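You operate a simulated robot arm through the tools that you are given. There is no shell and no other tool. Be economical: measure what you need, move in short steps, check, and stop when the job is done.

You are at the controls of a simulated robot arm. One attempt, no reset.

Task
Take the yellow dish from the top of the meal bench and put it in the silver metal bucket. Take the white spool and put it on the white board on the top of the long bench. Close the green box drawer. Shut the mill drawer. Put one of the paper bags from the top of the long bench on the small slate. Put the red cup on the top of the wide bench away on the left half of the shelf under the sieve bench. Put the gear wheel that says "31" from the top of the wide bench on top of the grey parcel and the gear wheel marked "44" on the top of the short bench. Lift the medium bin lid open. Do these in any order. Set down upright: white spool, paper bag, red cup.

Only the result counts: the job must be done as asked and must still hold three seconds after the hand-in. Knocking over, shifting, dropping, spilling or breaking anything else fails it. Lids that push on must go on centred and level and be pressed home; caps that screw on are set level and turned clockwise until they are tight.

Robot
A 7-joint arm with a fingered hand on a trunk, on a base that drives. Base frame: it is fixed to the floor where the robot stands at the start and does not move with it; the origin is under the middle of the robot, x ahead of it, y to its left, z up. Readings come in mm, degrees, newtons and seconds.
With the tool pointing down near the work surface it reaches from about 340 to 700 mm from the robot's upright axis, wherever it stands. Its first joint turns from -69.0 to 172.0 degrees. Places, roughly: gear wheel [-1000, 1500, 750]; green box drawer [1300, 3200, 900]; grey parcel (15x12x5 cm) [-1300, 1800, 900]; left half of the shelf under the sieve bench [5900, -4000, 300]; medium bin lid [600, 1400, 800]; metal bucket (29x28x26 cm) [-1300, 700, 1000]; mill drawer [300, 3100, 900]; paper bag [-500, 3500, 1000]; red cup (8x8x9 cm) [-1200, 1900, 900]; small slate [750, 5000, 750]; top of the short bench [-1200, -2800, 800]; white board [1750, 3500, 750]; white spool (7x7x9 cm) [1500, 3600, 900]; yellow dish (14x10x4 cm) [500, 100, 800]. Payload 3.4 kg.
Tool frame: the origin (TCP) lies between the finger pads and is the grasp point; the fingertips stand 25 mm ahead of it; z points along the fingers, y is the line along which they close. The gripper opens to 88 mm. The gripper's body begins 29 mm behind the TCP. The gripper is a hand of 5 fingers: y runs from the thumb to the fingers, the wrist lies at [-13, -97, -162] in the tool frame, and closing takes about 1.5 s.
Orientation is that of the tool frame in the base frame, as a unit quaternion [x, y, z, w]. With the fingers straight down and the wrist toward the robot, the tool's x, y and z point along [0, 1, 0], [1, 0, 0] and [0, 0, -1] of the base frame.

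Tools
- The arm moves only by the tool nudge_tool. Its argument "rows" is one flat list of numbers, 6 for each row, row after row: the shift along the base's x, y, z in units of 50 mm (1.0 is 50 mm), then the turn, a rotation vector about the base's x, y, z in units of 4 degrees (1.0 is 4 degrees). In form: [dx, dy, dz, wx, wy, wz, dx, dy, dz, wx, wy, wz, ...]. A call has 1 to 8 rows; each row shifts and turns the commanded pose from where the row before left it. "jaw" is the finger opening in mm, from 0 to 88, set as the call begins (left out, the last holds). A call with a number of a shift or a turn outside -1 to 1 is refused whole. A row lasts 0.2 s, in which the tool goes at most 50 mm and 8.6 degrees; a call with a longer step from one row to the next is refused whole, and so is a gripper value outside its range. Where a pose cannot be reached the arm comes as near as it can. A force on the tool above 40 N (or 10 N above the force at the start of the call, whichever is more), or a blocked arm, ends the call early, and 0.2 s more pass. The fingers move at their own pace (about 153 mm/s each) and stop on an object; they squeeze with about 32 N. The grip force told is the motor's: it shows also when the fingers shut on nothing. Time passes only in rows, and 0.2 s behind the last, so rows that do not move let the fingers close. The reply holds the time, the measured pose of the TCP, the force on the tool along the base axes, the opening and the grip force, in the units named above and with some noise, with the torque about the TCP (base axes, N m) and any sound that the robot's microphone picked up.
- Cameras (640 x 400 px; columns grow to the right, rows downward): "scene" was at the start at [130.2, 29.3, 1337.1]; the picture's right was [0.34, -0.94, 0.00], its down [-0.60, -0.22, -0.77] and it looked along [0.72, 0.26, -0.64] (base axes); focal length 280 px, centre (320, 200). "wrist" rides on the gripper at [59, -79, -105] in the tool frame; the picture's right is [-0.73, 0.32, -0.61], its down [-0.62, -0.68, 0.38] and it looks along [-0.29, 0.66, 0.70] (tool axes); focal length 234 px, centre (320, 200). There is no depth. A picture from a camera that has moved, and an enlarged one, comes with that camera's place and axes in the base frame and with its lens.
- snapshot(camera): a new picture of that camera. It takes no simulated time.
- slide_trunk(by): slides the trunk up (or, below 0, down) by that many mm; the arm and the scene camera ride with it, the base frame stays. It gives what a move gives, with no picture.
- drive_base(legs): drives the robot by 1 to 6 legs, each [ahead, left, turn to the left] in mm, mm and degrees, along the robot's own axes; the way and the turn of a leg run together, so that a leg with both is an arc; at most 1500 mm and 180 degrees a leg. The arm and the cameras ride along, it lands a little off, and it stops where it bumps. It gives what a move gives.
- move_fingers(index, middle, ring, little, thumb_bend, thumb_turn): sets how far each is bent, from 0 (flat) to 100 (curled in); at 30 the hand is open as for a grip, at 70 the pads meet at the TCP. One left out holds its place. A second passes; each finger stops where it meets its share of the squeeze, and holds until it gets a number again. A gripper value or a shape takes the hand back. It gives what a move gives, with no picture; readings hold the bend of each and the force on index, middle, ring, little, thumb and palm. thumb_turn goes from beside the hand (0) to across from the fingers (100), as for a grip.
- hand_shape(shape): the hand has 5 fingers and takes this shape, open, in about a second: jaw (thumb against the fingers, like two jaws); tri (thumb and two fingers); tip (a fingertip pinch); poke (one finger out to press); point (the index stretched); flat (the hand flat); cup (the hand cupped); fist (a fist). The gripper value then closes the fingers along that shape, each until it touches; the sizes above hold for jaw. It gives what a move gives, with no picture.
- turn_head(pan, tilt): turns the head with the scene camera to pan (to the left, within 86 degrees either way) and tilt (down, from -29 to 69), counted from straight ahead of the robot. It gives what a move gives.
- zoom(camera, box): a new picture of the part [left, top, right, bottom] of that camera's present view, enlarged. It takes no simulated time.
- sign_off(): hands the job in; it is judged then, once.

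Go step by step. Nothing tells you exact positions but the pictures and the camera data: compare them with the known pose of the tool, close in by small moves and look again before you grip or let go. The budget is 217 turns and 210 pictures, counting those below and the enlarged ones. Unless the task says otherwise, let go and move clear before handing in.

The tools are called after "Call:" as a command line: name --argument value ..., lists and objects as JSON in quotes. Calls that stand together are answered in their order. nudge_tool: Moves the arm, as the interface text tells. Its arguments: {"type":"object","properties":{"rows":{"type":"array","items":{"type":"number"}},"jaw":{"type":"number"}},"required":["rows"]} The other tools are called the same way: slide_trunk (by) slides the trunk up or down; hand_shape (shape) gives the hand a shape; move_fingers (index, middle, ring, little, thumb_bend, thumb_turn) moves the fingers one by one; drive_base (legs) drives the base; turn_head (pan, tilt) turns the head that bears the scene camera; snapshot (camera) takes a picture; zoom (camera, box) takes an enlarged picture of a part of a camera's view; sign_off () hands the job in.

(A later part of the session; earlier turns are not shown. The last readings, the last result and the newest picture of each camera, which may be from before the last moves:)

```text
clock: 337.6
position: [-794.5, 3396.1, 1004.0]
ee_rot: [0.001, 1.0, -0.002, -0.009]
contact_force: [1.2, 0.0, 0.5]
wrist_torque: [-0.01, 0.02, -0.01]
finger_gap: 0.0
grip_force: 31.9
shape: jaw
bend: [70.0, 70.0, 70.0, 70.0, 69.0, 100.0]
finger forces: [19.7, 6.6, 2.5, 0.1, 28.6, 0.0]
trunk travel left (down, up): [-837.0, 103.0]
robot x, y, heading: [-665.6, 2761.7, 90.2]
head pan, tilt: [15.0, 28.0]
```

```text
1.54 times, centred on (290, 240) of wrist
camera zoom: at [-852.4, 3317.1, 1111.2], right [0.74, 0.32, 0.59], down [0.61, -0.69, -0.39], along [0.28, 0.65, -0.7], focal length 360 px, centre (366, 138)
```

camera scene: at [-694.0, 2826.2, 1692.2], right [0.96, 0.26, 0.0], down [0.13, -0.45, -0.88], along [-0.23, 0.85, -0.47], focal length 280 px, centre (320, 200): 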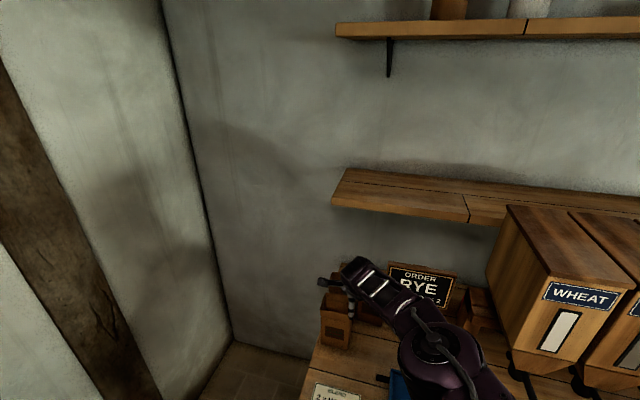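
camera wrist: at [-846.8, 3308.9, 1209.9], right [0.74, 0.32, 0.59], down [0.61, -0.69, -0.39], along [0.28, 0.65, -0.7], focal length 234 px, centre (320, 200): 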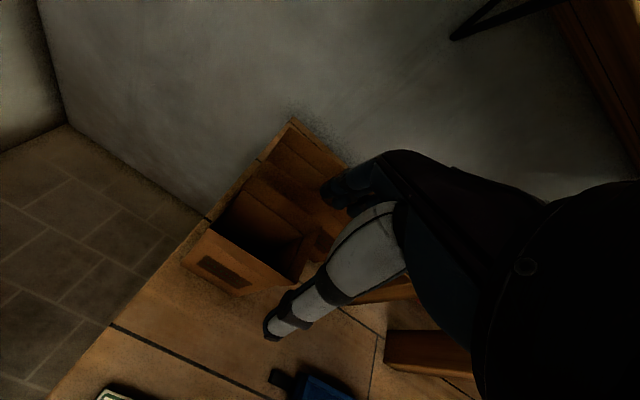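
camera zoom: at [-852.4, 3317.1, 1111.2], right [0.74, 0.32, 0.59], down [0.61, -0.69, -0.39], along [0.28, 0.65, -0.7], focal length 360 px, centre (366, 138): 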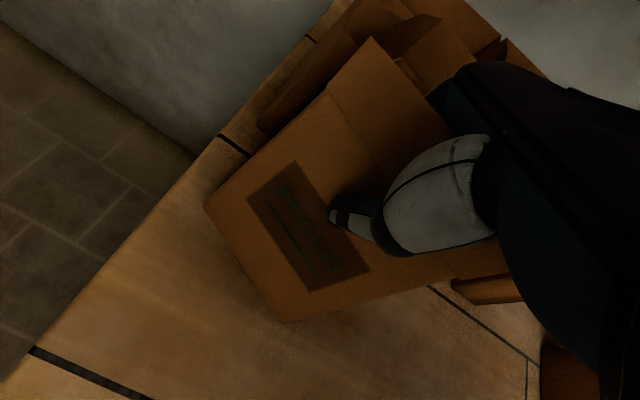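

The bag is held by its front wall. I lift higher and back away, then look at how it hangs.

Call:
slide_trunk --by 100

Call:
nudge_tool --rows '[0.2, 0, 0.5, 0, 0, 0, 0.4, 0, 0.5, 0, 0, 0]'

Call:
snapshot --camera "wrist"

Call:
drive_base --legs '[[-500, 0, 0]]'

Call:
turn_head --pan 5 --tilt 35

Call:
snapshot --camera "scene"

```text
clock: 338.9
position: [-794.5, 3394.9, 1104.0]
ee_rot: [0.002, 1.0, -0.002, -0.009]
contact_force: [-0.2, -0.4, 0.0]
wrist_torque: [-0.03, -0.03, 0.02]
finger_gap: 0.0
grip_force: 32.0
shape: jaw
bend: [70.0, 70.0, 70.0, 70.0, 69.0, 100.0]
finger forces: [19.6, 6.5, 2.3, 0.1, 28.6, 0.0]
trunk travel left (down, up): [-937.0, 3.0]
robot x, y, heading: [-663.8, 2763.1, 90.3]
head pan, tilt: [15.0, 28.0]
```

```text
clock: 339.5
position: [-762.5, 3394.0, 1155.0]
ee_rot: [0.003, 1.0, -0.002, -0.009]
contact_force: [0.2, 0.8, -0.2]
wrist_torque: [0.0, 0.03, 0.01]
finger_gap: 0.0
grip_force: 32.4
shape: jaw
bend: [70.0, 70.0, 70.0, 70.0, 69.0, 100.0]
finger forces: [20.0, 6.4, 2.2, 0.1, 28.6, 0.0]
trunk travel left (down, up): [-937.0, 3.0]
robot x, y, heading: [-670.0, 2763.4, 90.2]
head pan, tilt: [15.0, 28.0]
```

```text
48 pictures are left
camera wrist: at [-820.8, 3316.4, 1261.5], right [0.74, 0.32, 0.59], down [0.61, -0.69, -0.39], along [0.28, 0.65, -0.7], focal length 234 px, centre (320, 200)
```

wrist: 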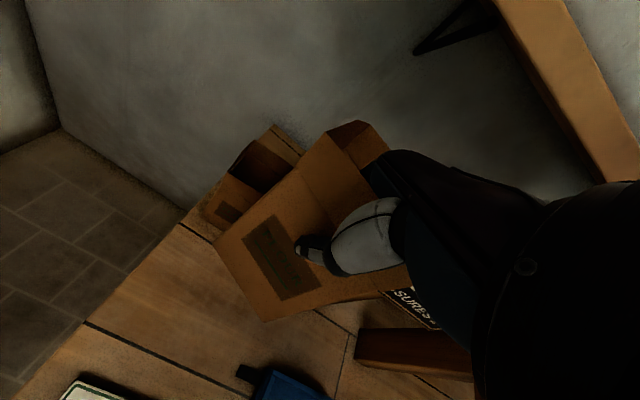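

```text
clock: 342.5
position: [-763.1, 2888.8, 1154.5]
ee_rot: [0.001, 1.0, -0.002, -0.009]
contact_force: [0.6, -0.2, -0.7]
wrist_torque: [-0.01, -0.02, 0.0]
finger_gap: 0.3
grip_force: 31.9
shape: jaw
bend: [70.0, 70.0, 70.0, 70.0, 69.0, 100.0]
finger forces: [20.1, 6.3, 2.4, 0.1, 28.5, 0.1]
trunk travel left (down, up): [-937.0, 3.0]
robot x, y, heading: [-663.0, 2259.5, 90.0]
head pan, tilt: [15.0, 28.0]
```

```text
clock: 343.2
position: [-762.9, 2887.3, 1154.4]
ee_rot: [0.001, 1.0, -0.002, -0.01]
contact_force: [-0.2, -0.5, 0.0]
wrist_torque: [-0.02, 0.02, 0.0]
finger_gap: 0.0
grip_force: 32.2
shape: jaw
bend: [70.0, 70.0, 70.0, 70.0, 69.0, 100.0]
finger forces: [20.0, 6.3, 2.4, 0.0, 28.5, 0.1]
trunk travel left (down, up): [-937.0, 3.0]
robot x, y, heading: [-664.3, 2256.7, 90.2]
head pan, tilt: [5.0, 35.0]
```

```text
47 pictures are left
camera scene: at [-672.2, 2394.7, 1681.2], right [1.0, 0.09, 0.0], down [0.05, -0.57, -0.82], along [-0.08, 0.82, -0.57], focal length 280 px, centre (320, 200)
```

scene: 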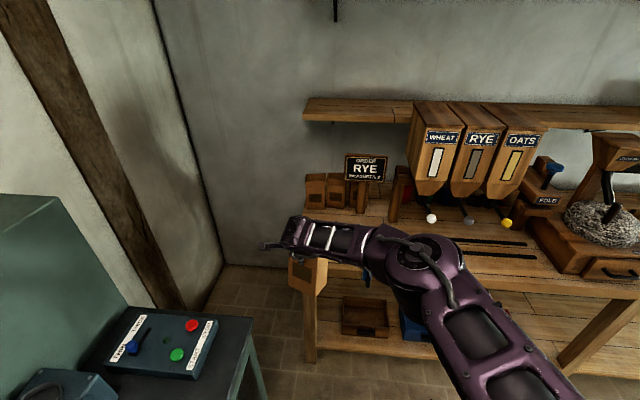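

The bag hangs upright from the fingers; the other bags still stand. Next I drive right, past the end of the long bench's wall, toward the slate beyond it.

Call:
drive_base --legs '[[0, -1250, 0], [0, -1250, 0], [0, -1150, 0]]'

Call:
turn_head --pan 10 --tilt 22

Call:
snapshot --camera "scene"

```text
clock: 360.9
position: [2885.5, 2947.3, 1154.8]
ee_rot: [-0.011, 1.0, -0.002, -0.008]
contact_force: [-0.3, -0.3, -0.8]
wrist_torque: [0.01, -0.03, -0.03]
finger_gap: 0.1
grip_force: 32.1
shape: jaw
bend: [70.0, 70.0, 70.0, 70.0, 69.0, 100.0]
finger forces: [20.1, 6.3, 2.4, 0.0, 28.5, 0.0]
trunk travel left (down, up): [-937.0, 3.0]
robot x, y, heading: [2999.5, 2320.2, 91.9]
head pan, tilt: [5.0, 35.0]
```

```text
clock: 361.7
position: [2884.6, 2947.8, 1154.0]
ee_rot: [-0.011, 1.0, -0.002, -0.009]
contact_force: [0.3, -0.8, -0.2]
wrist_torque: [0.02, 0.0, 0.0]
finger_gap: 0.1
grip_force: 32.4
shape: jaw
bend: [70.0, 70.0, 70.0, 70.0, 69.0, 100.0]
finger forces: [20.1, 6.3, 2.2, 0.1, 28.5, 0.0]
trunk travel left (down, up): [-937.0, 3.0]
robot x, y, heading: [3004.2, 2317.9, 91.7]
head pan, tilt: [10.0, 22.0]
```

```text
46 pictures are left
camera scene: at [2980.0, 2459.8, 1701.7], right [0.98, 0.2, 0.0], down [0.08, -0.37, -0.93], along [-0.19, 0.91, -0.38], focal length 280 px, centre (320, 200)
```

scene: 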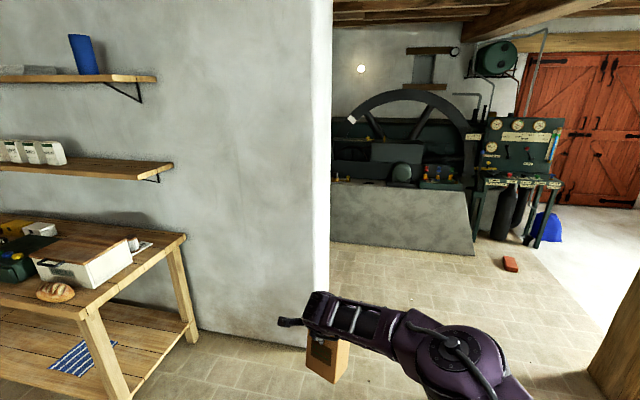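

The wall ends near x 2740; the engine hall lies beyond. I drive through, turn west, and look for the slate.

Call:
drive_base --legs '[[0, -120, -1.7], [1100, 0, 0], [1000, 0, 0], [0, 0, 90]]'

Call:
turn_head --pan 0 --tilt 20

Call:
snapshot --camera "scene"

```text
clock: 376.8
position: [2493.7, 4346.8, 1153.9]
ee_rot: [-0.7, 0.714, -0.007, -0.006]
contact_force: [-0.6, 5.9, -0.8]
wrist_torque: [-0.73, -0.09, 0.51]
finger_gap: 0.0
grip_force: 31.8
shape: jaw
bend: [70.0, 70.0, 70.0, 70.0, 70.0, 100.0]
finger forces: [20.1, 6.0, 1.9, 0.0, 28.1, 0.0]
trunk travel left (down, up): [-937.0, 3.0]
robot x, y, heading: [3128.4, 4432.2, 179.5]
head pan, tilt: [10.0, 22.0]
```

```text
clock: 377.5
position: [2493.5, 4346.2, 1153.8]
ee_rot: [-0.7, 0.714, -0.007, -0.005]
contact_force: [-0.9, 5.2, 0.5]
wrist_torque: [-0.63, -0.13, 0.42]
finger_gap: 0.0
grip_force: 31.8
shape: jaw
bend: [70.0, 70.0, 70.0, 70.0, 70.0, 100.0]
finger forces: [20.1, 6.0, 2.0, 0.0, 28.2, 0.0]
trunk travel left (down, up): [-937.0, 3.0]
robot x, y, heading: [3133.8, 4431.1, 179.4]
head pan, tilt: [0.0, 20.0]
```

```text
45 pictures are left
camera scene: at [2983.7, 4436.4, 1704.9], right [0.01, 1.0, 0.0], down [0.34, -0.01, -0.94], along [-0.94, 0.01, -0.34], focal length 280 px, centre (320, 200)
```

scene: 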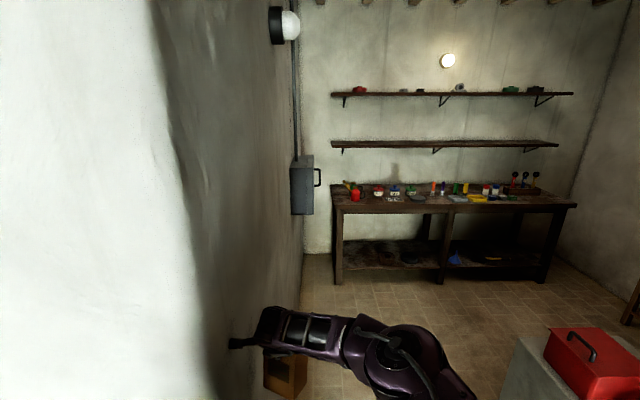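

The bag brushed the thick wall; I shift right away from it and approach the dark bench at the far end.

Call:
drive_base --legs '[[0, -330, 0.5], [1100, 0, 0]]'

Call:
turn_head --pan -5 --tilt 30

Call:
snapshot --camera "scene"

Call:
snapshot --camera "wrist"

```text
clock: 384.9
position: [1404.5, 4670.5, 1153.7]
ee_rot: [-0.703, 0.711, -0.007, -0.004]
contact_force: [-0.1, 0.0, 0.6]
wrist_torque: [-0.05, -0.02, -0.04]
finger_gap: 0.2
grip_force: 32.0
shape: jaw
bend: [70.0, 70.0, 70.0, 70.0, 70.0, 100.0]
finger forces: [20.2, 6.0, 2.1, 0.1, 28.2, 0.0]
trunk travel left (down, up): [-937.0, 3.0]
robot x, y, heading: [2034.5, 4766.2, 179.7]
head pan, tilt: [0.0, 20.0]
```

```text
clock: 385.6
position: [1403.8, 4672.6, 1153.6]
ee_rot: [-0.704, 0.711, -0.007, -0.005]
contact_force: [-0.1, 0.6, -1.0]
wrist_torque: [0.0, 0.0, -0.02]
finger_gap: 0.1
grip_force: 32.1
shape: jaw
bend: [70.0, 70.0, 70.0, 70.0, 70.0, 100.0]
finger forces: [20.2, 6.0, 2.0, 0.0, 28.1, 0.0]
trunk travel left (down, up): [-937.0, 3.0]
robot x, y, heading: [2034.0, 4770.4, 179.7]
head pan, tilt: [-5.0, 30.0]
```

```text
44 pictures are left
camera scene: at [1895.2, 4773.9, 1689.0], right [0.09, 1.0, 0.0], down [0.5, -0.04, -0.87], along [-0.86, 0.08, -0.5], focal length 280 px, centre (320, 200)
```

scene: 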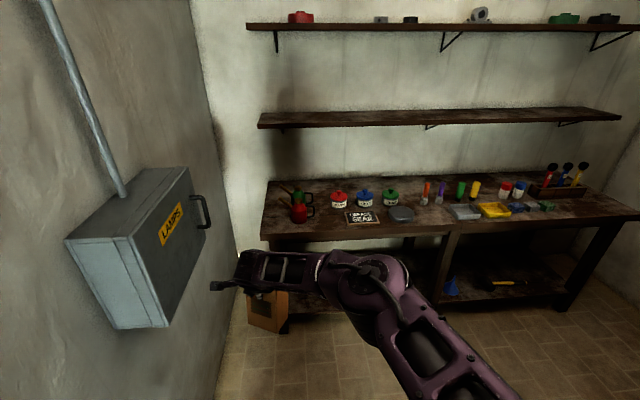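

```text
43 pictures are left
camera wrist: at [1480.9, 4613.6, 1260.9], right [-0.32, 0.74, 0.59], down [0.69, 0.61, -0.39], along [-0.65, 0.29, -0.7], focal length 234 px, centre (320, 200)
```

wrist: 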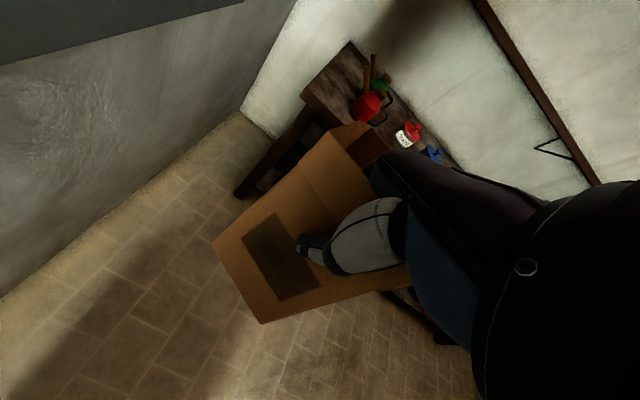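

Call:
zoom --camera "scene" --box '[260, 170, 440, 270]'

```text
3.56 times, centred on (350, 220) of scene
camera zoom: at [1895.2, 4773.9, 1689.0], right [0.09, 1.0, 0.0], down [0.5, -0.04, -0.87], along [-0.86, 0.08, -0.5], focal length 995 px, centre (213, 129)
```

zoom: 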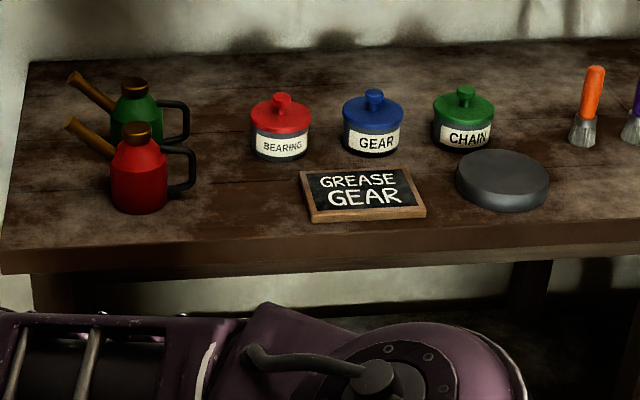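

The small slate ("GREASE GEAR") lies at about (680, 5115). I centre the hand ahead of me, then drive west and right so the bag comes over it.

Call:
nudge_tool --rows '[0, 0.65, 0, 0, 0, 0, 0, 0.65, 0, 0, 0, 0, 0, 0.65, 0, 0, 0, 0]'

Call:
drive_base --legs '[[560, 0, 0], [0, -345, 0]]'

Call:
snapshot --camera "scene"

Call:
snapshot --camera "wrist"

```text
clock: 386.4
position: [1403.5, 4769.5, 1155.1]
ee_rot: [-0.703, 0.711, -0.007, -0.005]
contact_force: [0.8, 0.5, -0.6]
wrist_torque: [-0.01, -0.01, -0.02]
finger_gap: 0.0
grip_force: 32.0
shape: jaw
bend: [70.0, 70.0, 70.0, 70.0, 70.0, 100.0]
finger forces: [20.3, 5.9, 1.8, 0.0, 28.1, 0.0]
trunk travel left (down, up): [-937.0, 3.0]
robot x, y, heading: [2035.1, 4767.9, 179.8]
head pan, tilt: [-5.0, 30.0]
```

```text
clock: 391.5
position: [845.5, 5109.9, 1154.6]
ee_rot: [-0.704, 0.71, -0.007, -0.004]
contact_force: [-0.4, 0.2, -0.7]
wrist_torque: [-0.01, -0.02, 0.0]
finger_gap: 0.0
grip_force: 32.2
shape: jaw
bend: [70.0, 70.0, 70.0, 70.0, 70.0, 100.0]
finger forces: [20.2, 5.9, 1.7, 0.0, 28.0, 0.0]
trunk travel left (down, up): [-937.0, 3.0]
robot x, y, heading: [1478.1, 5111.2, -179.9]
head pan, tilt: [-5.0, 30.0]
```

```text
41 pictures are left
camera scene: at [1337.3, 5117.0, 1688.9], right [0.08, 1.0, 0.0], down [0.5, -0.04, -0.87], along [-0.86, 0.07, -0.5], focal length 280 px, centre (320, 200)
```

scene: 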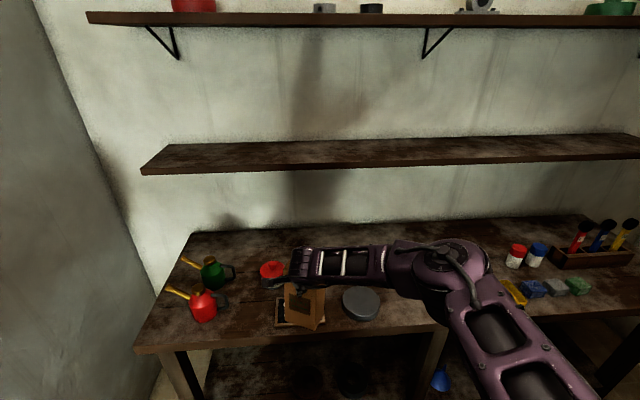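

```text
40 pictures are left
camera wrist: at [923.6, 5053.7, 1261.4], right [-0.32, 0.74, 0.59], down [0.69, 0.61, -0.39], along [-0.65, 0.28, -0.7], focal length 234 px, centre (320, 200)
```

wrist: 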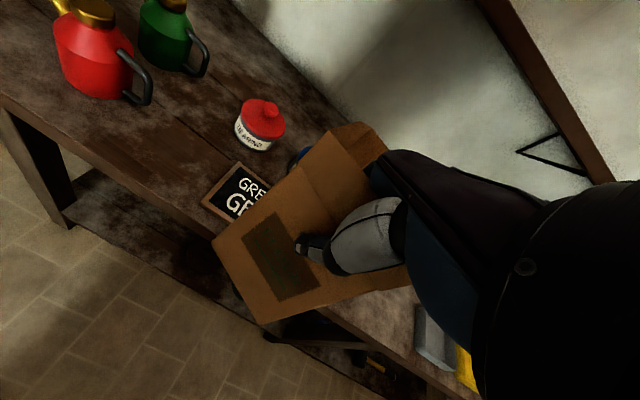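

The bag hangs yawed by about 25°. I turn the hand +24° to square it, and drive 130 mm ahead so it's over the slate centre (685, 5115).

Call:
nudge_tool --rows '[0, 0, 0, 0, 0, 1, 0, 0, 0, 0, 0, 1, 0, 0, 0, 0, 0, 1, 0, 0, 0, 0, 0, 1, 0, 0, 0, 0, 0, 1, 0, 0, 0, 0, 0, 1]'

Call:
drive_base --legs '[[132, 0, 0]]'

Call:
slide_trunk --by -110

Call:
snapshot --camera "wrist"

Call:
zoom --camera "scene" --box '[220, 240, 420, 380]'

```text
clock: 392.9
position: [845.1, 5112.8, 1154.4]
ee_rot: [0.837, -0.547, 0.008, 0.003]
contact_force: [-0.1, -0.2, -0.2]
wrist_torque: [0.03, -0.05, 0.01]
finger_gap: 0.0
grip_force: 31.6
shape: jaw
bend: [70.0, 70.0, 70.0, 70.0, 70.0, 100.0]
finger forces: [20.5, 5.9, 1.5, 0.0, 27.8, 0.1]
trunk travel left (down, up): [-937.0, 3.0]
robot x, y, heading: [1476.3, 5107.0, -179.7]
head pan, tilt: [-5.0, 30.0]
```

```text
clock: 394.2
position: [716.0, 5112.7, 1155.4]
ee_rot: [0.836, -0.549, 0.007, 0.004]
contact_force: [-0.6, -0.1, -1.6]
wrist_torque: [0.0, 0.03, 0.01]
finger_gap: 0.0
grip_force: 32.7
shape: jaw
bend: [70.0, 70.0, 70.0, 70.0, 70.0, 100.0]
finger forces: [20.5, 5.8, 1.6, 0.1, 28.0, 0.1]
trunk travel left (down, up): [-937.0, 3.0]
robot x, y, heading: [1344.4, 5110.8, -179.9]
head pan, tilt: [-5.0, 30.0]
```

```text
clock: 395.6
position: [715.4, 5112.8, 1044.9]
ee_rot: [0.837, -0.548, 0.007, 0.002]
contact_force: [1.1, 0.4, 0.0]
wrist_torque: [0.02, -0.01, 0.0]
finger_gap: 0.0
grip_force: 32.6
shape: jaw
bend: [70.0, 70.0, 70.0, 70.0, 70.0, 100.0]
finger forces: [20.5, 5.9, 1.5, 0.0, 27.9, 0.1]
trunk travel left (down, up): [-827.0, 113.0]
robot x, y, heading: [1349.9, 5112.2, -180.2]
head pan, tilt: [-5.0, 30.0]
```

```text
39 pictures are left
camera wrist: at [808.6, 5092.3, 1151.6], right [-0.59, 0.55, 0.59], down [0.38, 0.84, -0.39], along [-0.71, -0.01, -0.7], focal length 234 px, centre (320, 200)
```

wrist: 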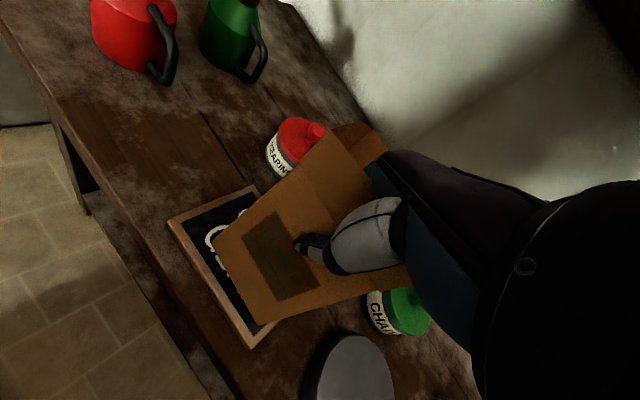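

```text
2.86 times, centred on (320, 310) of scene
camera zoom: at [1205.6, 5118.5, 1579.0], right [0.09, 1.0, 0.0], down [0.5, -0.04, -0.87], along [-0.86, 0.08, -0.5], focal length 799 px, centre (320, -114)
```

zoom: 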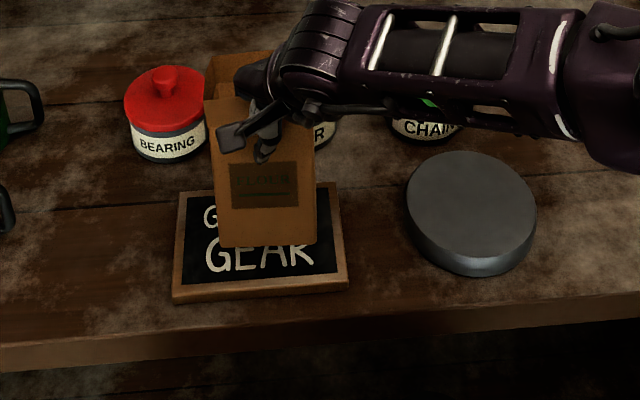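

The bag is square and upright above the slate (slate centre ≈ (689, 5108), bag ≈ (693, 5112)). I lower in steps to contact.

Call:
slide_trunk --by -40

Call:
slide_trunk --by -8

Call:
slide_trunk --by -5

Call:
zoom --camera "scene" --box '[220, 240, 420, 380]'

```text
clock: 396.4
position: [713.7, 5112.4, 1004.8]
ee_rot: [0.836, -0.548, 0.008, 0.002]
contact_force: [-0.4, -0.3, -1.0]
wrist_torque: [-0.02, -0.01, -0.02]
finger_gap: 0.2
grip_force: 32.4
shape: jaw
bend: [70.0, 70.0, 70.0, 70.0, 70.0, 100.0]
finger forces: [20.5, 5.8, 1.7, 0.0, 27.9, 0.0]
trunk travel left (down, up): [-787.0, 153.0]
robot x, y, heading: [1346.5, 5113.5, -180.1]
head pan, tilt: [-5.0, 30.0]
```

```text
clock: 397.0
position: [715.1, 5112.1, 997.2]
ee_rot: [0.836, -0.549, 0.008, 0.002]
contact_force: [0.8, 1.1, 1.4]
wrist_torque: [-0.06, -0.01, 0.0]
finger_gap: 0.0
grip_force: 32.2
shape: jaw
bend: [70.0, 70.0, 70.0, 70.0, 70.0, 100.0]
finger forces: [20.1, 5.9, 1.4, 0.0, 28.4, 0.1]
trunk travel left (down, up): [-779.0, 161.0]
robot x, y, heading: [1348.4, 5109.0, -179.9]
head pan, tilt: [-5.0, 30.0]
```

```text
clock: 397.6
position: [714.9, 5113.3, 993.1]
ee_rot: [0.836, -0.549, 0.008, 0.003]
contact_force: [2.6, -0.8, 3.8]
wrist_torque: [-0.03, 0.05, 0.06]
finger_gap: 0.0
grip_force: 32.1
shape: jaw
bend: [70.0, 70.0, 70.0, 70.0, 70.0, 100.0]
finger forces: [20.0, 5.8, 1.1, 0.0, 28.7, 0.0]
trunk travel left (down, up): [-774.0, 166.0]
robot x, y, heading: [1344.7, 5109.0, -180.2]
head pan, tilt: [-5.0, 30.0]
```

```text
2.86 times, centred on (320, 310) of scene
camera zoom: at [1208.0, 5118.3, 1526.1], right [0.09, 1.0, 0.0], down [0.5, -0.04, -0.87], along [-0.86, 0.08, -0.5], focal length 799 px, centre (320, -114)
```

zoom: 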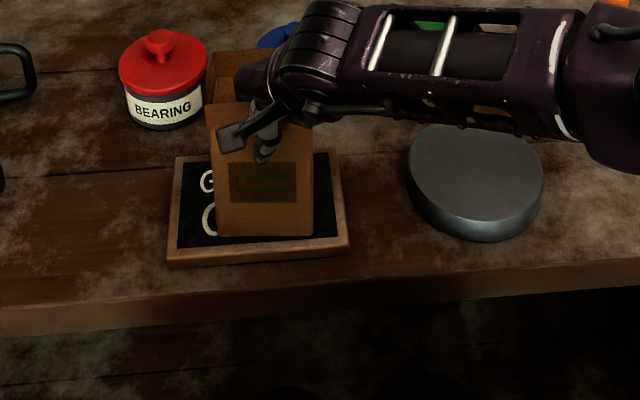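

The bag stands on the slate. I open partially and rise.

Call:
nudge_tool --rows '[0, 0, 0, 0, 0, 0, 0, 0, 0, 0, 0, 0, 0, 0, 0, 0, 0, 0]' --jaw 45

Call:
slide_trunk --by 165

Call:
zoom --camera "scene" --box '[180, 200, 440, 390]'

```text
clock: 398.4
position: [713.9, 5113.5, 990.9]
ee_rot: [0.836, -0.549, 0.008, 0.003]
contact_force: [0.0, 0.4, -0.3]
wrist_torque: [0.0, 0.03, 0.0]
finger_gap: 44.4
grip_force: 0.1
shape: jaw
bend: [74.0, 44.0, 41.0, 42.0, 69.0, 100.0]
finger forces: [0.0, 0.0, 0.1, 0.1, 0.1, 0.0]
trunk travel left (down, up): [-774.0, 166.0]
robot x, y, heading: [1345.9, 5112.2, -179.8]
head pan, tilt: [-5.0, 30.0]
```

```text
clock: 400.2
position: [713.4, 5114.1, 1156.4]
ee_rot: [0.836, -0.548, 0.008, 0.003]
contact_force: [0.7, -0.9, -0.2]
wrist_torque: [0.01, -0.04, 0.03]
finger_gap: 44.8
grip_force: 0.1
shape: jaw
bend: [74.0, 44.0, 41.0, 42.0, 69.0, 100.0]
finger forces: [0.0, 0.0, 0.0, 0.0, 0.1, 0.0]
trunk travel left (down, up): [-939.0, 1.0]
robot x, y, heading: [1344.5, 5114.9, -179.9]
head pan, tilt: [-5.0, 30.0]
```

```text
2.11 times, centred on (310, 295) of scene
camera zoom: at [1205.5, 5118.6, 1690.9], right [0.09, 1.0, 0.0], down [0.5, -0.04, -0.87], along [-0.86, 0.08, -0.5], focal length 589 px, centre (341, 0)
```

zoom: 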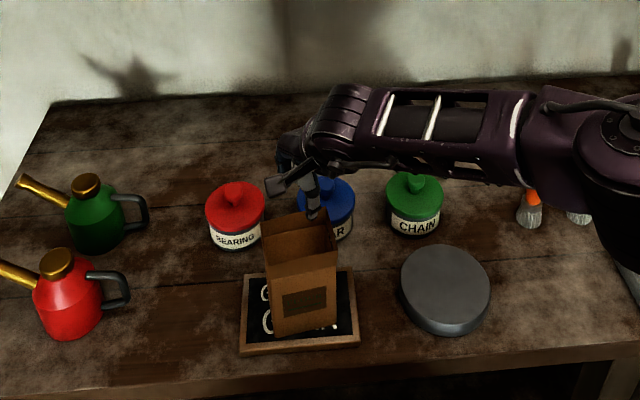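

The bag is standing on the slate. Last job: the red cup. I drive back out of the engine hall and across to the wide bench.

Call:
drive_base --legs '[[0, 345, 0], [-1200, 0, 0], [-1060, 0, 0], [0, 1300, 0], [0, 1180, 0]]'

Call:
drive_base --legs '[[1350, 0, 0], [1350, 0, 0], [1100, 0, 0]]'

Call:
turn_head --pan 10 --tilt 32

Call:
snapshot --camera "scene"

```text
clock: 424.9
position: [3003.6, 2271.1, 1156.7]
ee_rot: [0.841, -0.54, 0.009, 0.003]
contact_force: [-0.7, -0.1, 0.0]
wrist_torque: [0.0, -0.01, -0.04]
finger_gap: 44.5
grip_force: 0.0
shape: jaw
bend: [74.0, 44.0, 41.0, 42.0, 69.0, 100.0]
finger forces: [0.0, 0.0, 0.0, 0.0, 0.0, 0.0]
trunk travel left (down, up): [-939.0, 1.0]
robot x, y, heading: [3636.5, 2281.5, -178.9]
head pan, tilt: [-5.0, 30.0]
```

```text
clock: 443.3
position: [-791.3, 2201.8, 1157.4]
ee_rot: [0.841, -0.542, 0.008, 0.003]
contact_force: [0.7, -0.1, 1.3]
wrist_torque: [0.03, -0.04, 0.0]
finger_gap: 44.7
grip_force: 0.1
shape: jaw
bend: [74.0, 44.0, 41.0, 42.0, 69.0, 100.0]
finger forces: [0.0, 0.1, 0.0, 0.0, 0.0, 0.1]
trunk travel left (down, up): [-939.0, 1.0]
robot x, y, heading: [-162.7, 2214.9, -179.3]
head pan, tilt: [-5.0, 30.0]
```

```text
clock: 444.0
position: [-791.8, 2202.5, 1156.1]
ee_rot: [0.841, -0.541, 0.007, 0.002]
contact_force: [-1.1, 0.6, -0.4]
wrist_torque: [-0.02, -0.02, 0.0]
finger_gap: 44.7
grip_force: 0.1
shape: jaw
bend: [74.0, 44.0, 41.0, 42.0, 69.0, 100.0]
finger forces: [0.1, 0.0, 0.1, 0.1, 0.0, 0.1]
trunk travel left (down, up): [-939.0, 1.0]
robot x, y, heading: [-159.3, 2210.7, -178.9]
head pan, tilt: [10.0, 32.0]
```

```text
35 pictures are left
camera scene: at [-298.3, 2192.9, 1687.8], right [-0.19, 0.98, 0.0], down [0.52, 0.1, -0.85], along [-0.83, -0.16, -0.53], focal length 280 px, centre (320, 200)
```

scene: 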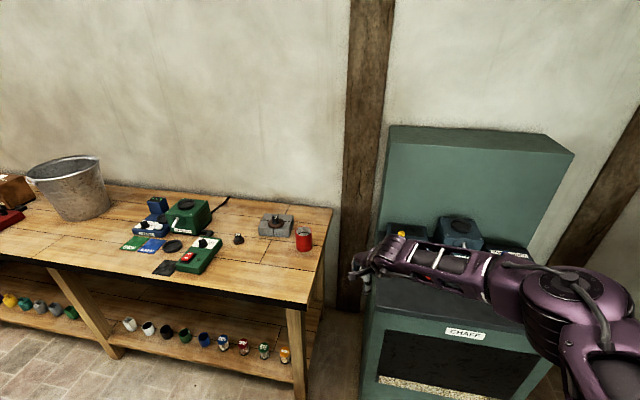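

Call:
zoom --camera "scene" --box '[250, 200, 350, 270]'

```text
5.71 times, centred on (300, 235) of scene
camera zoom: at [-298.3, 2192.9, 1687.8], right [-0.19, 0.98, 0.0], down [0.52, 0.1, -0.85], along [-0.83, -0.16, -0.53], focal length 1599 px, centre (434, 0)
```

zoom: 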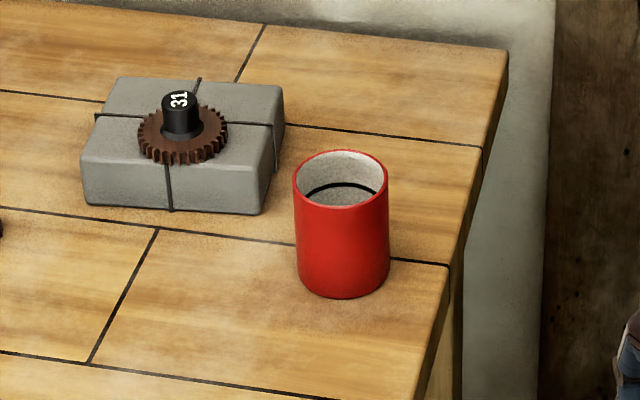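

The cup is a plain cylinder about 74 mm wide at (−1205, 1946). I square the hand, open it fully, lower the trunk and move over it.

Call:
nudge_tool --rows '[0, 0, 0, 0, 0, -1, 0, 0, 0, 0, 0, -1, 0, 0, 0, 0, 0, -1, 0, 0, 0, 0, 0, -1, 0, 0, 0, 0, 0, -1, 0, 0, 0, 0, 0, -1]' --jaw 88

Call:
slide_trunk --by -130

Call:
drive_base --legs '[[0, 262, -1.1], [400, 0, 0]]'

Call:
snapshot --camera "wrist"

```text
clock: 445.4
position: [-791.4, 2201.0, 1157.7]
ee_rot: [0.71, -0.704, 0.007, 0.005]
contact_force: [0.1, -0.5, 0.3]
wrist_torque: [0.02, 0.01, -0.02]
finger_gap: 88.1
grip_force: 0.0
shape: jaw
bend: [30.0, 30.0, 30.0, 30.0, 30.0, 98.0]
finger forces: [0.0, 0.0, 0.0, 0.0, 0.0, 0.1]
trunk travel left (down, up): [-939.0, 1.0]
robot x, y, heading: [-159.5, 2211.6, -179.0]
head pan, tilt: [10.0, 32.0]
```

```text
clock: 447.0
position: [-791.2, 2201.7, 1026.9]
ee_rot: [0.71, -0.704, 0.006, 0.004]
contact_force: [-0.3, 0.6, 0.1]
wrist_torque: [0.0, -0.01, -0.01]
finger_gap: 88.0
grip_force: 0.0
shape: jaw
bend: [30.0, 30.0, 30.0, 30.0, 30.0, 98.0]
finger forces: [0.0, 0.0, 0.1, 0.0, 0.0, 0.1]
trunk travel left (down, up): [-809.0, 131.0]
robot x, y, heading: [-161.6, 2210.8, -179.2]
head pan, tilt: [10.0, 32.0]
```

```text
clock: 451.0
position: [-1187.5, 1955.3, 1027.6]
ee_rot: [-0.703, 0.711, -0.006, -0.005]
contact_force: [-0.1, 0.6, 0.8]
wrist_torque: [0.0, 0.0, 0.02]
finger_gap: 87.8
grip_force: 0.1
shape: jaw
bend: [30.0, 30.0, 30.0, 30.0, 30.0, 98.0]
finger forces: [0.0, 0.0, 0.0, 0.1, 0.0, 0.1]
trunk travel left (down, up): [-809.0, 131.0]
robot x, y, heading: [-557.1, 1951.5, 179.8]
head pan, tilt: [10.0, 32.0]
```

```text
33 pictures are left
camera wrist: at [-1109.5, 1898.2, 1133.5], right [-0.32, 0.74, 0.59], down [0.69, 0.61, -0.39], along [-0.65, 0.29, -0.7], focal length 234 px, centre (320, 200)
```

wrist: 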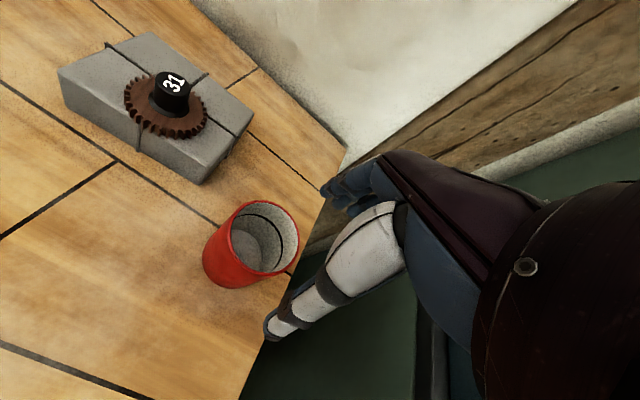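

The cup centre is (−1208, 1944). I align and lower part way, then check.

Call:
nudge_tool --rows '[-0.41, -0.22, -0.2, 0, 0, 0, 0, 0, -0.7, 0, 0, 0]'

Call:
zoom --camera "wrist" --box '[200, 130, 420, 350]'

```text
clock: 451.6
position: [-1208.8, 1945.3, 980.6]
ee_rot: [-0.702, 0.712, -0.007, -0.005]
contact_force: [0.0, -0.6, -0.2]
wrist_torque: [0.01, 0.0, 0.01]
finger_gap: 87.8
grip_force: 0.0
shape: jaw
bend: [30.0, 30.0, 30.0, 30.0, 30.0, 98.0]
finger forces: [0.0, 0.1, 0.1, 0.1, 0.1, 0.1]
trunk travel left (down, up): [-809.0, 131.0]
robot x, y, heading: [-555.1, 1949.5, 179.7]
head pan, tilt: [10.0, 32.0]
```

```text
1.82 times, centred on (310, 240) of wrist
camera zoom: at [-1130.7, 1888.2, 1088.0], right [-0.32, 0.74, 0.59], down [0.69, 0.61, -0.39], along [-0.65, 0.29, -0.7], focal length 426 px, centre (338, 127)
```

zoom: 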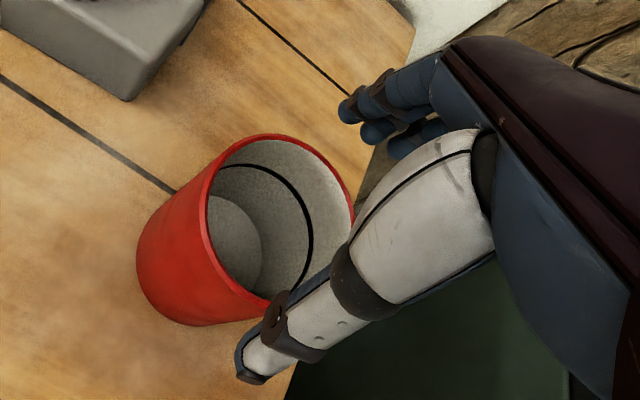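

Aligned within a few mm; I correct and lower around the cup, then close.

Call:
nudge_tool --rows '[-0.07, -0.04, -0.4, 0, 0, 0, 0, 0, -0.4, 0, 0, 0]'

Call:
nudge_tool --rows '[0, 0, -0.4, 0, 0, 0, 0, 0, -0.35, 0, 0, 0]'

Call:
zoom --camera "wrist" --box '[200, 130, 420, 350]'

```text
clock: 452.2
position: [-1212.1, 1943.3, 940.9]
ee_rot: [-0.703, 0.711, -0.007, -0.005]
contact_force: [0.1, -1.0, -0.2]
wrist_torque: [0.01, 0.02, -0.07]
finger_gap: 88.1
grip_force: 0.1
shape: jaw
bend: [30.0, 30.0, 30.0, 30.0, 30.0, 98.0]
finger forces: [0.0, 0.0, 0.1, 0.1, 0.0, 0.0]
trunk travel left (down, up): [-809.0, 131.0]
robot x, y, heading: [-554.5, 1950.1, 180.0]
head pan, tilt: [10.0, 32.0]
```

```text
clock: 452.8
position: [-1213.8, 1941.2, 918.4]
ee_rot: [-0.704, 0.71, -0.002, -0.015]
contact_force: [6.3, -0.5, 24.3]
wrist_torque: [-0.07, -0.1, 0.02]
finger_gap: 88.0
grip_force: 0.1
shape: jaw
bend: [27.0, 30.0, 30.0, 30.0, 28.0, 97.0]
finger forces: [8.2, 0.1, 0.1, 0.0, 20.4, 0.1]
trunk travel left (down, up): [-809.0, 131.0]
robot x, y, heading: [-555.6, 1953.9, 180.0]
head pan, tilt: [10.0, 32.0]
stopped in row 2: the force on the tool passed its limit at 47 N (the readings are from after the stop); the commanded pose is now the measured one
```

```text
1.82 times, centred on (310, 240) of wrist
camera zoom: at [-1133.6, 1883.9, 1023.2], right [-0.31, 0.74, 0.59], down [0.68, 0.61, -0.41], along [-0.67, 0.28, -0.69], focal length 426 px, centre (338, 127)
```

zoom: 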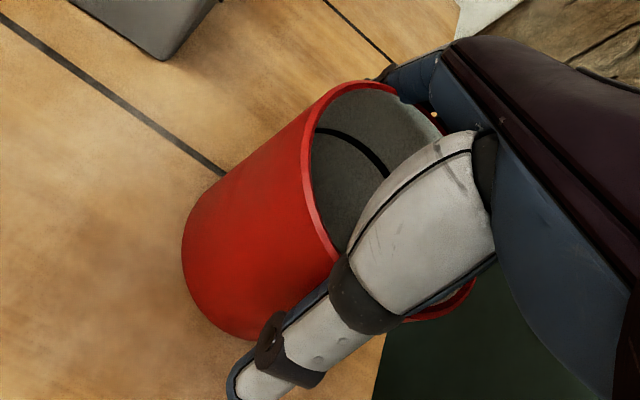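

The rim met the finger bases at this depth. I rise 10 mm and close there.

Call:
nudge_tool --rows '[0, 0.02, 0.2, 0, 0, 0]'

Call:
nudge_tool --rows '[0, 0, 0, 0, 0, 0, 0, 0, 0, 0, 0, 0, 0, 0, 0, 0, 0, 0, 0, 0, 0, 0, 0, 0, 0, 0, 0, 0, 0, 0]' --jaw 0

Call:
slide_trunk --by 60

Call:
snapshot --camera "wrist"

```text
clock: 453.2
position: [-1215.6, 1943.9, 920.9]
ee_rot: [-0.703, 0.711, -0.004, -0.01]
contact_force: [-0.3, 0.4, -0.7]
wrist_torque: [0.01, 0.03, -0.02]
finger_gap: 87.9
grip_force: 0.1
shape: jaw
bend: [27.0, 30.0, 30.0, 30.0, 28.0, 97.0]
finger forces: [7.3, 0.0, 0.0, 0.1, 7.3, 0.0]
trunk travel left (down, up): [-809.0, 131.0]
robot x, y, heading: [-554.9, 1952.6, 179.7]
head pan, tilt: [10.0, 32.0]
```

```text
clock: 454.4
position: [-1213.5, 1943.5, 922.4]
ee_rot: [-0.703, 0.711, -0.005, -0.012]
contact_force: [-0.3, -0.4, 0.0]
wrist_torque: [0.02, 0.0, -0.02]
finger_gap: 62.1
grip_force: 32.0
shape: jaw
bend: [27.0, 39.0, 38.0, 41.0, 53.0, 98.0]
finger forces: [23.0, 13.1, 3.4, 0.0, 42.5, 0.0]
trunk travel left (down, up): [-809.0, 131.0]
robot x, y, heading: [-559.5, 1953.0, 180.0]
head pan, tilt: [10.0, 32.0]
```

```text
clock: 455.4
position: [-1213.6, 1943.6, 981.4]
ee_rot: [-0.703, 0.711, -0.004, -0.012]
contact_force: [-0.8, -0.5, -2.1]
wrist_torque: [-0.01, -0.01, -0.03]
finger_gap: 62.1
grip_force: 32.1
shape: jaw
bend: [27.0, 39.0, 38.0, 41.0, 53.0, 98.0]
finger forces: [23.0, 13.2, 3.4, 0.0, 42.4, 0.1]
trunk travel left (down, up): [-869.0, 71.0]
robot x, y, heading: [-558.2, 1952.5, 179.7]
head pan, tilt: [10.0, 32.0]
```

```text
30 pictures are left
camera wrist: at [-1135.4, 1886.3, 1088.5], right [-0.31, 0.74, 0.59], down [0.68, 0.61, -0.4], along [-0.66, 0.28, -0.69], focal length 234 px, centre (320, 200)
```

wrist: 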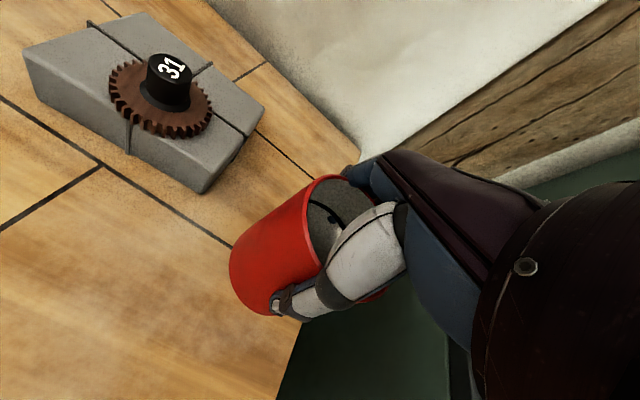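

The cup is held upright. I back off and drive the long way toward the sieve bench: down the room, turn east, and look.

Call:
drive_base --legs '[[-400, 0, 0], [0, 1300, 0], [0, 1300, 0], [0, 0, 180], [1500, 0, 0], [700, 0, 0]]'

Call:
turn_head --pan -40 --tilt 18

Call:
snapshot --camera "scene"

```text
clock: 488.1
position: [2736.0, -492.3, 983.4]
ee_rot: [0.69, 0.724, 0.012, -0.005]
contact_force: [-0.5, -0.6, -2.4]
wrist_torque: [0.01, -0.01, 0.02]
finger_gap: 61.5
grip_force: 31.8
shape: jaw
bend: [28.0, 40.0, 39.0, 41.0, 54.0, 98.0]
finger forces: [19.7, 12.8, 3.8, 0.0, 37.2, 0.0]
trunk travel left (down, up): [-869.0, 71.0]
robot x, y, heading: [2077.7, -537.6, 3.1]
head pan, tilt: [10.0, 32.0]
```

```text
clock: 489.3
position: [2737.2, -492.8, 982.0]
ee_rot: [0.691, 0.723, 0.012, -0.005]
contact_force: [-0.7, -0.7, -1.5]
wrist_torque: [0.0, -0.03, -0.03]
finger_gap: 61.5
grip_force: 31.9
shape: jaw
bend: [28.0, 40.0, 39.0, 41.0, 54.0, 98.0]
finger forces: [19.7, 12.7, 3.9, 0.0, 37.1, 0.0]
trunk travel left (down, up): [-869.0, 71.0]
robot x, y, heading: [2082.5, -539.9, 3.0]
head pan, tilt: [-40.0, 18.0]
```

```text
29 pictures are left
camera scene: at [2205.8, -590.4, 1640.2], right [-0.6, -0.8, 0.0], down [-0.25, 0.19, -0.95], along [0.76, -0.57, -0.31], focal length 280 px, centre (320, 200)
```

scene: 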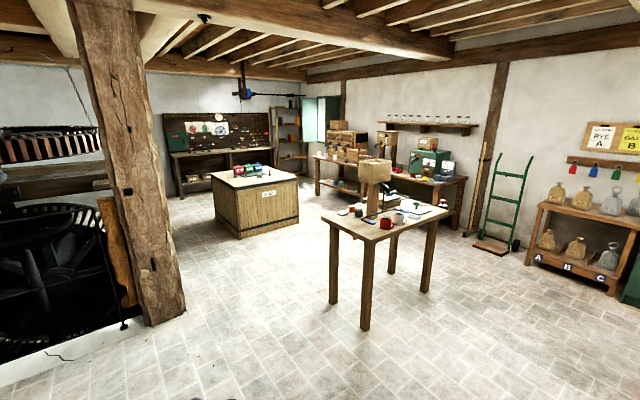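

I see the room: table in front, a wooden counter, and benches along the far right wall; the sieve bench should be the far one at (5900, −4000). I drive around the pillar and table toward it.

Call:
drive_base --legs '[[0, -760, -3], [1300, 0, 0], [1270, 0, 0], [0, 0, -90], [1300, 0, 0]]'

Call:
turn_head --pan 35 --tilt 25

Call:
snapshot --camera "scene"

```text
clock: 515.5
position: [4693.5, -3256.8, 983.9]
ee_rot: [1.0, -0.001, 0.011, 0.005]
contact_force: [-0.4, -0.3, -1.8]
wrist_torque: [0.0, -0.02, 0.02]
finger_gap: 61.2
grip_force: 32.5
shape: jaw
bend: [28.0, 40.0, 39.0, 41.0, 54.0, 98.0]
finger forces: [18.6, 12.6, 4.1, 0.0, 35.2, 0.1]
trunk travel left (down, up): [-869.0, 71.0]
robot x, y, heading: [4682.0, -2600.6, -89.6]
head pan, tilt: [-40.0, 18.0]
```

```text
clock: 517.0
position: [4693.1, -3255.8, 982.4]
ee_rot: [1.0, -0.001, 0.012, 0.005]
contact_force: [1.1, 0.0, -2.5]
wrist_torque: [-0.01, 0.02, -0.02]
finger_gap: 60.9
grip_force: 31.9
shape: jaw
bend: [28.0, 40.0, 39.0, 41.0, 54.0, 98.0]
finger forces: [18.4, 12.5, 4.1, 0.0, 35.2, 0.0]
trunk travel left (down, up): [-869.0, 71.0]
robot x, y, heading: [4682.6, -2595.7, -89.5]
head pan, tilt: [35.0, 25.0]
```

```text
28 pictures are left
camera scene: at [4733.2, -2724.0, 1628.9], right [-0.82, -0.58, 0.0], down [-0.24, 0.35, -0.91], along [0.52, -0.74, -0.42], focal length 280 px, centre (320, 200)
```

scene: 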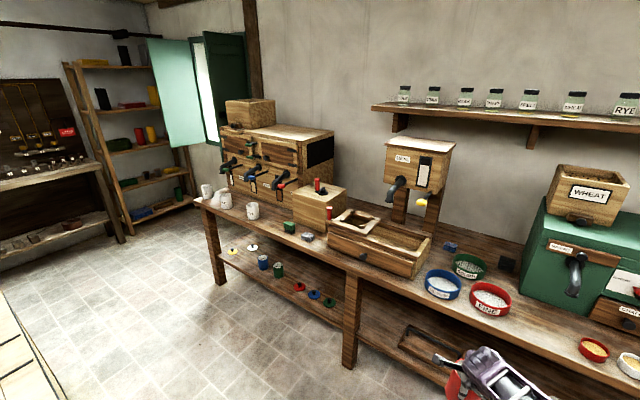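

The sieve bench: left end near x 6500, middle leg near x 5233, front at y ≈ −3725. I zoom on the left half of its shelf to find a free spot.

Call:
zoom --camera "scene" --box '[200, 210, 370, 340]'

```text
3.08 times, centred on (285, 275) of scene
camera zoom: at [4733.2, -2724.0, 1628.9], right [-0.82, -0.58, 0.0], down [-0.24, 0.35, -0.91], along [0.52, -0.74, -0.42], focal length 861 px, centre (428, -31)
```

zoom: 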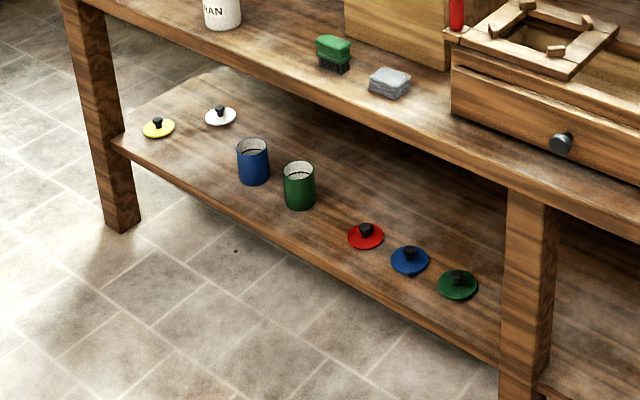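

A roomy free spot on the left half is at about (6165, −3835), between the blue cup (6030) and the lids. I retract the arm, lower the trunk for the low shelf, and drive along the bench front.

Call:
nudge_tool --rows '[0, 0.7, 0, 0, 0, 0, 0, 0.7, 0, 0, 0, 0, 0, 0.7, 0, 0, 0, 0, 0, 0.7, 0, 0, 0, 0]'

Call:
slide_trunk --by -560

Call:
drive_base --legs '[[500, 0, -0.5], [0, 740, 0], [0, 735, 0]]'

Call:
turn_head --pan 0 --tilt 35

Call:
snapshot --camera "scene"

Call:
snapshot --camera "wrist"

```text
clock: 518.0
position: [4693.3, -3115.2, 983.6]
ee_rot: [1.0, -0.001, 0.012, 0.006]
contact_force: [-0.1, -0.3, -1.8]
wrist_torque: [0.03, 0.01, 0.02]
finger_gap: 61.0
grip_force: 32.4
shape: jaw
bend: [28.0, 40.0, 39.0, 41.0, 54.0, 98.0]
finger forces: [18.4, 12.6, 4.4, 0.0, 35.1, 0.0]
trunk travel left (down, up): [-869.0, 71.0]
robot x, y, heading: [4679.3, -2597.9, -89.5]
head pan, tilt: [35.0, 25.0]
```

```text
refused: -560 is not a number from -400 to 400
```

```text
clock: 528.2
position: [6165.7, -3616.5, 981.9]
ee_rot: [1.0, -0.001, 0.011, 0.005]
contact_force: [0.0, 0.3, -1.9]
wrist_torque: [0.05, -0.02, 0.03]
finger_gap: 60.6
grip_force: 32.1
shape: jaw
bend: [28.0, 40.0, 39.0, 41.0, 54.0, 98.0]
finger forces: [18.4, 12.6, 4.5, 0.1, 34.9, 0.0]
trunk travel left (down, up): [-869.0, 71.0]
robot x, y, heading: [6153.1, -3097.9, -89.8]
head pan, tilt: [35.0, 25.0]
```

```text
clock: 529.2
position: [6165.7, -3617.4, 982.0]
ee_rot: [1.0, -0.002, 0.011, 0.005]
contact_force: [-0.3, 0.5, -2.1]
wrist_torque: [0.02, 0.0, -0.03]
finger_gap: 60.8
grip_force: 32.1
shape: jaw
bend: [28.0, 40.0, 39.0, 41.0, 54.0, 98.0]
finger forces: [18.4, 12.6, 4.3, 0.0, 34.9, 0.0]
trunk travel left (down, up): [-869.0, 71.0]
robot x, y, heading: [6154.5, -3099.1, -89.6]
head pan, tilt: [0.0, 35.0]
```

```text
26 pictures are left
camera scene: at [6152.9, -3237.1, 1613.1], right [-1.0, -0.01, 0.0], down [0.0, 0.57, -0.82], along [0.0, -0.82, -0.57], focal length 280 px, centre (320, 200)
```

scene: 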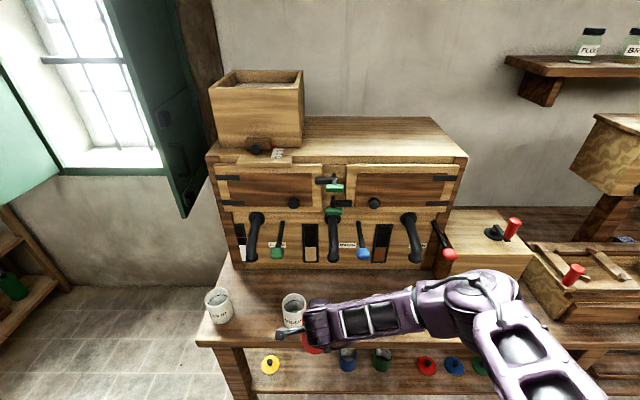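

```text
25 pictures are left
camera wrist: at [6222.1, -3536.6, 1088.4], right [-0.74, -0.31, 0.59], down [-0.61, 0.68, -0.4], along [-0.28, -0.66, -0.69], focal length 234 px, centre (320, 200)
```

wrist: 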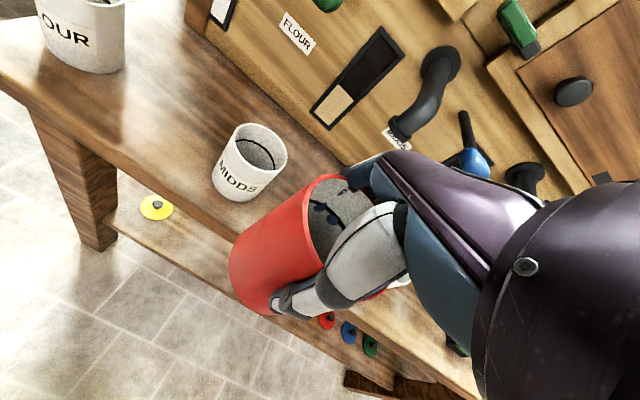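

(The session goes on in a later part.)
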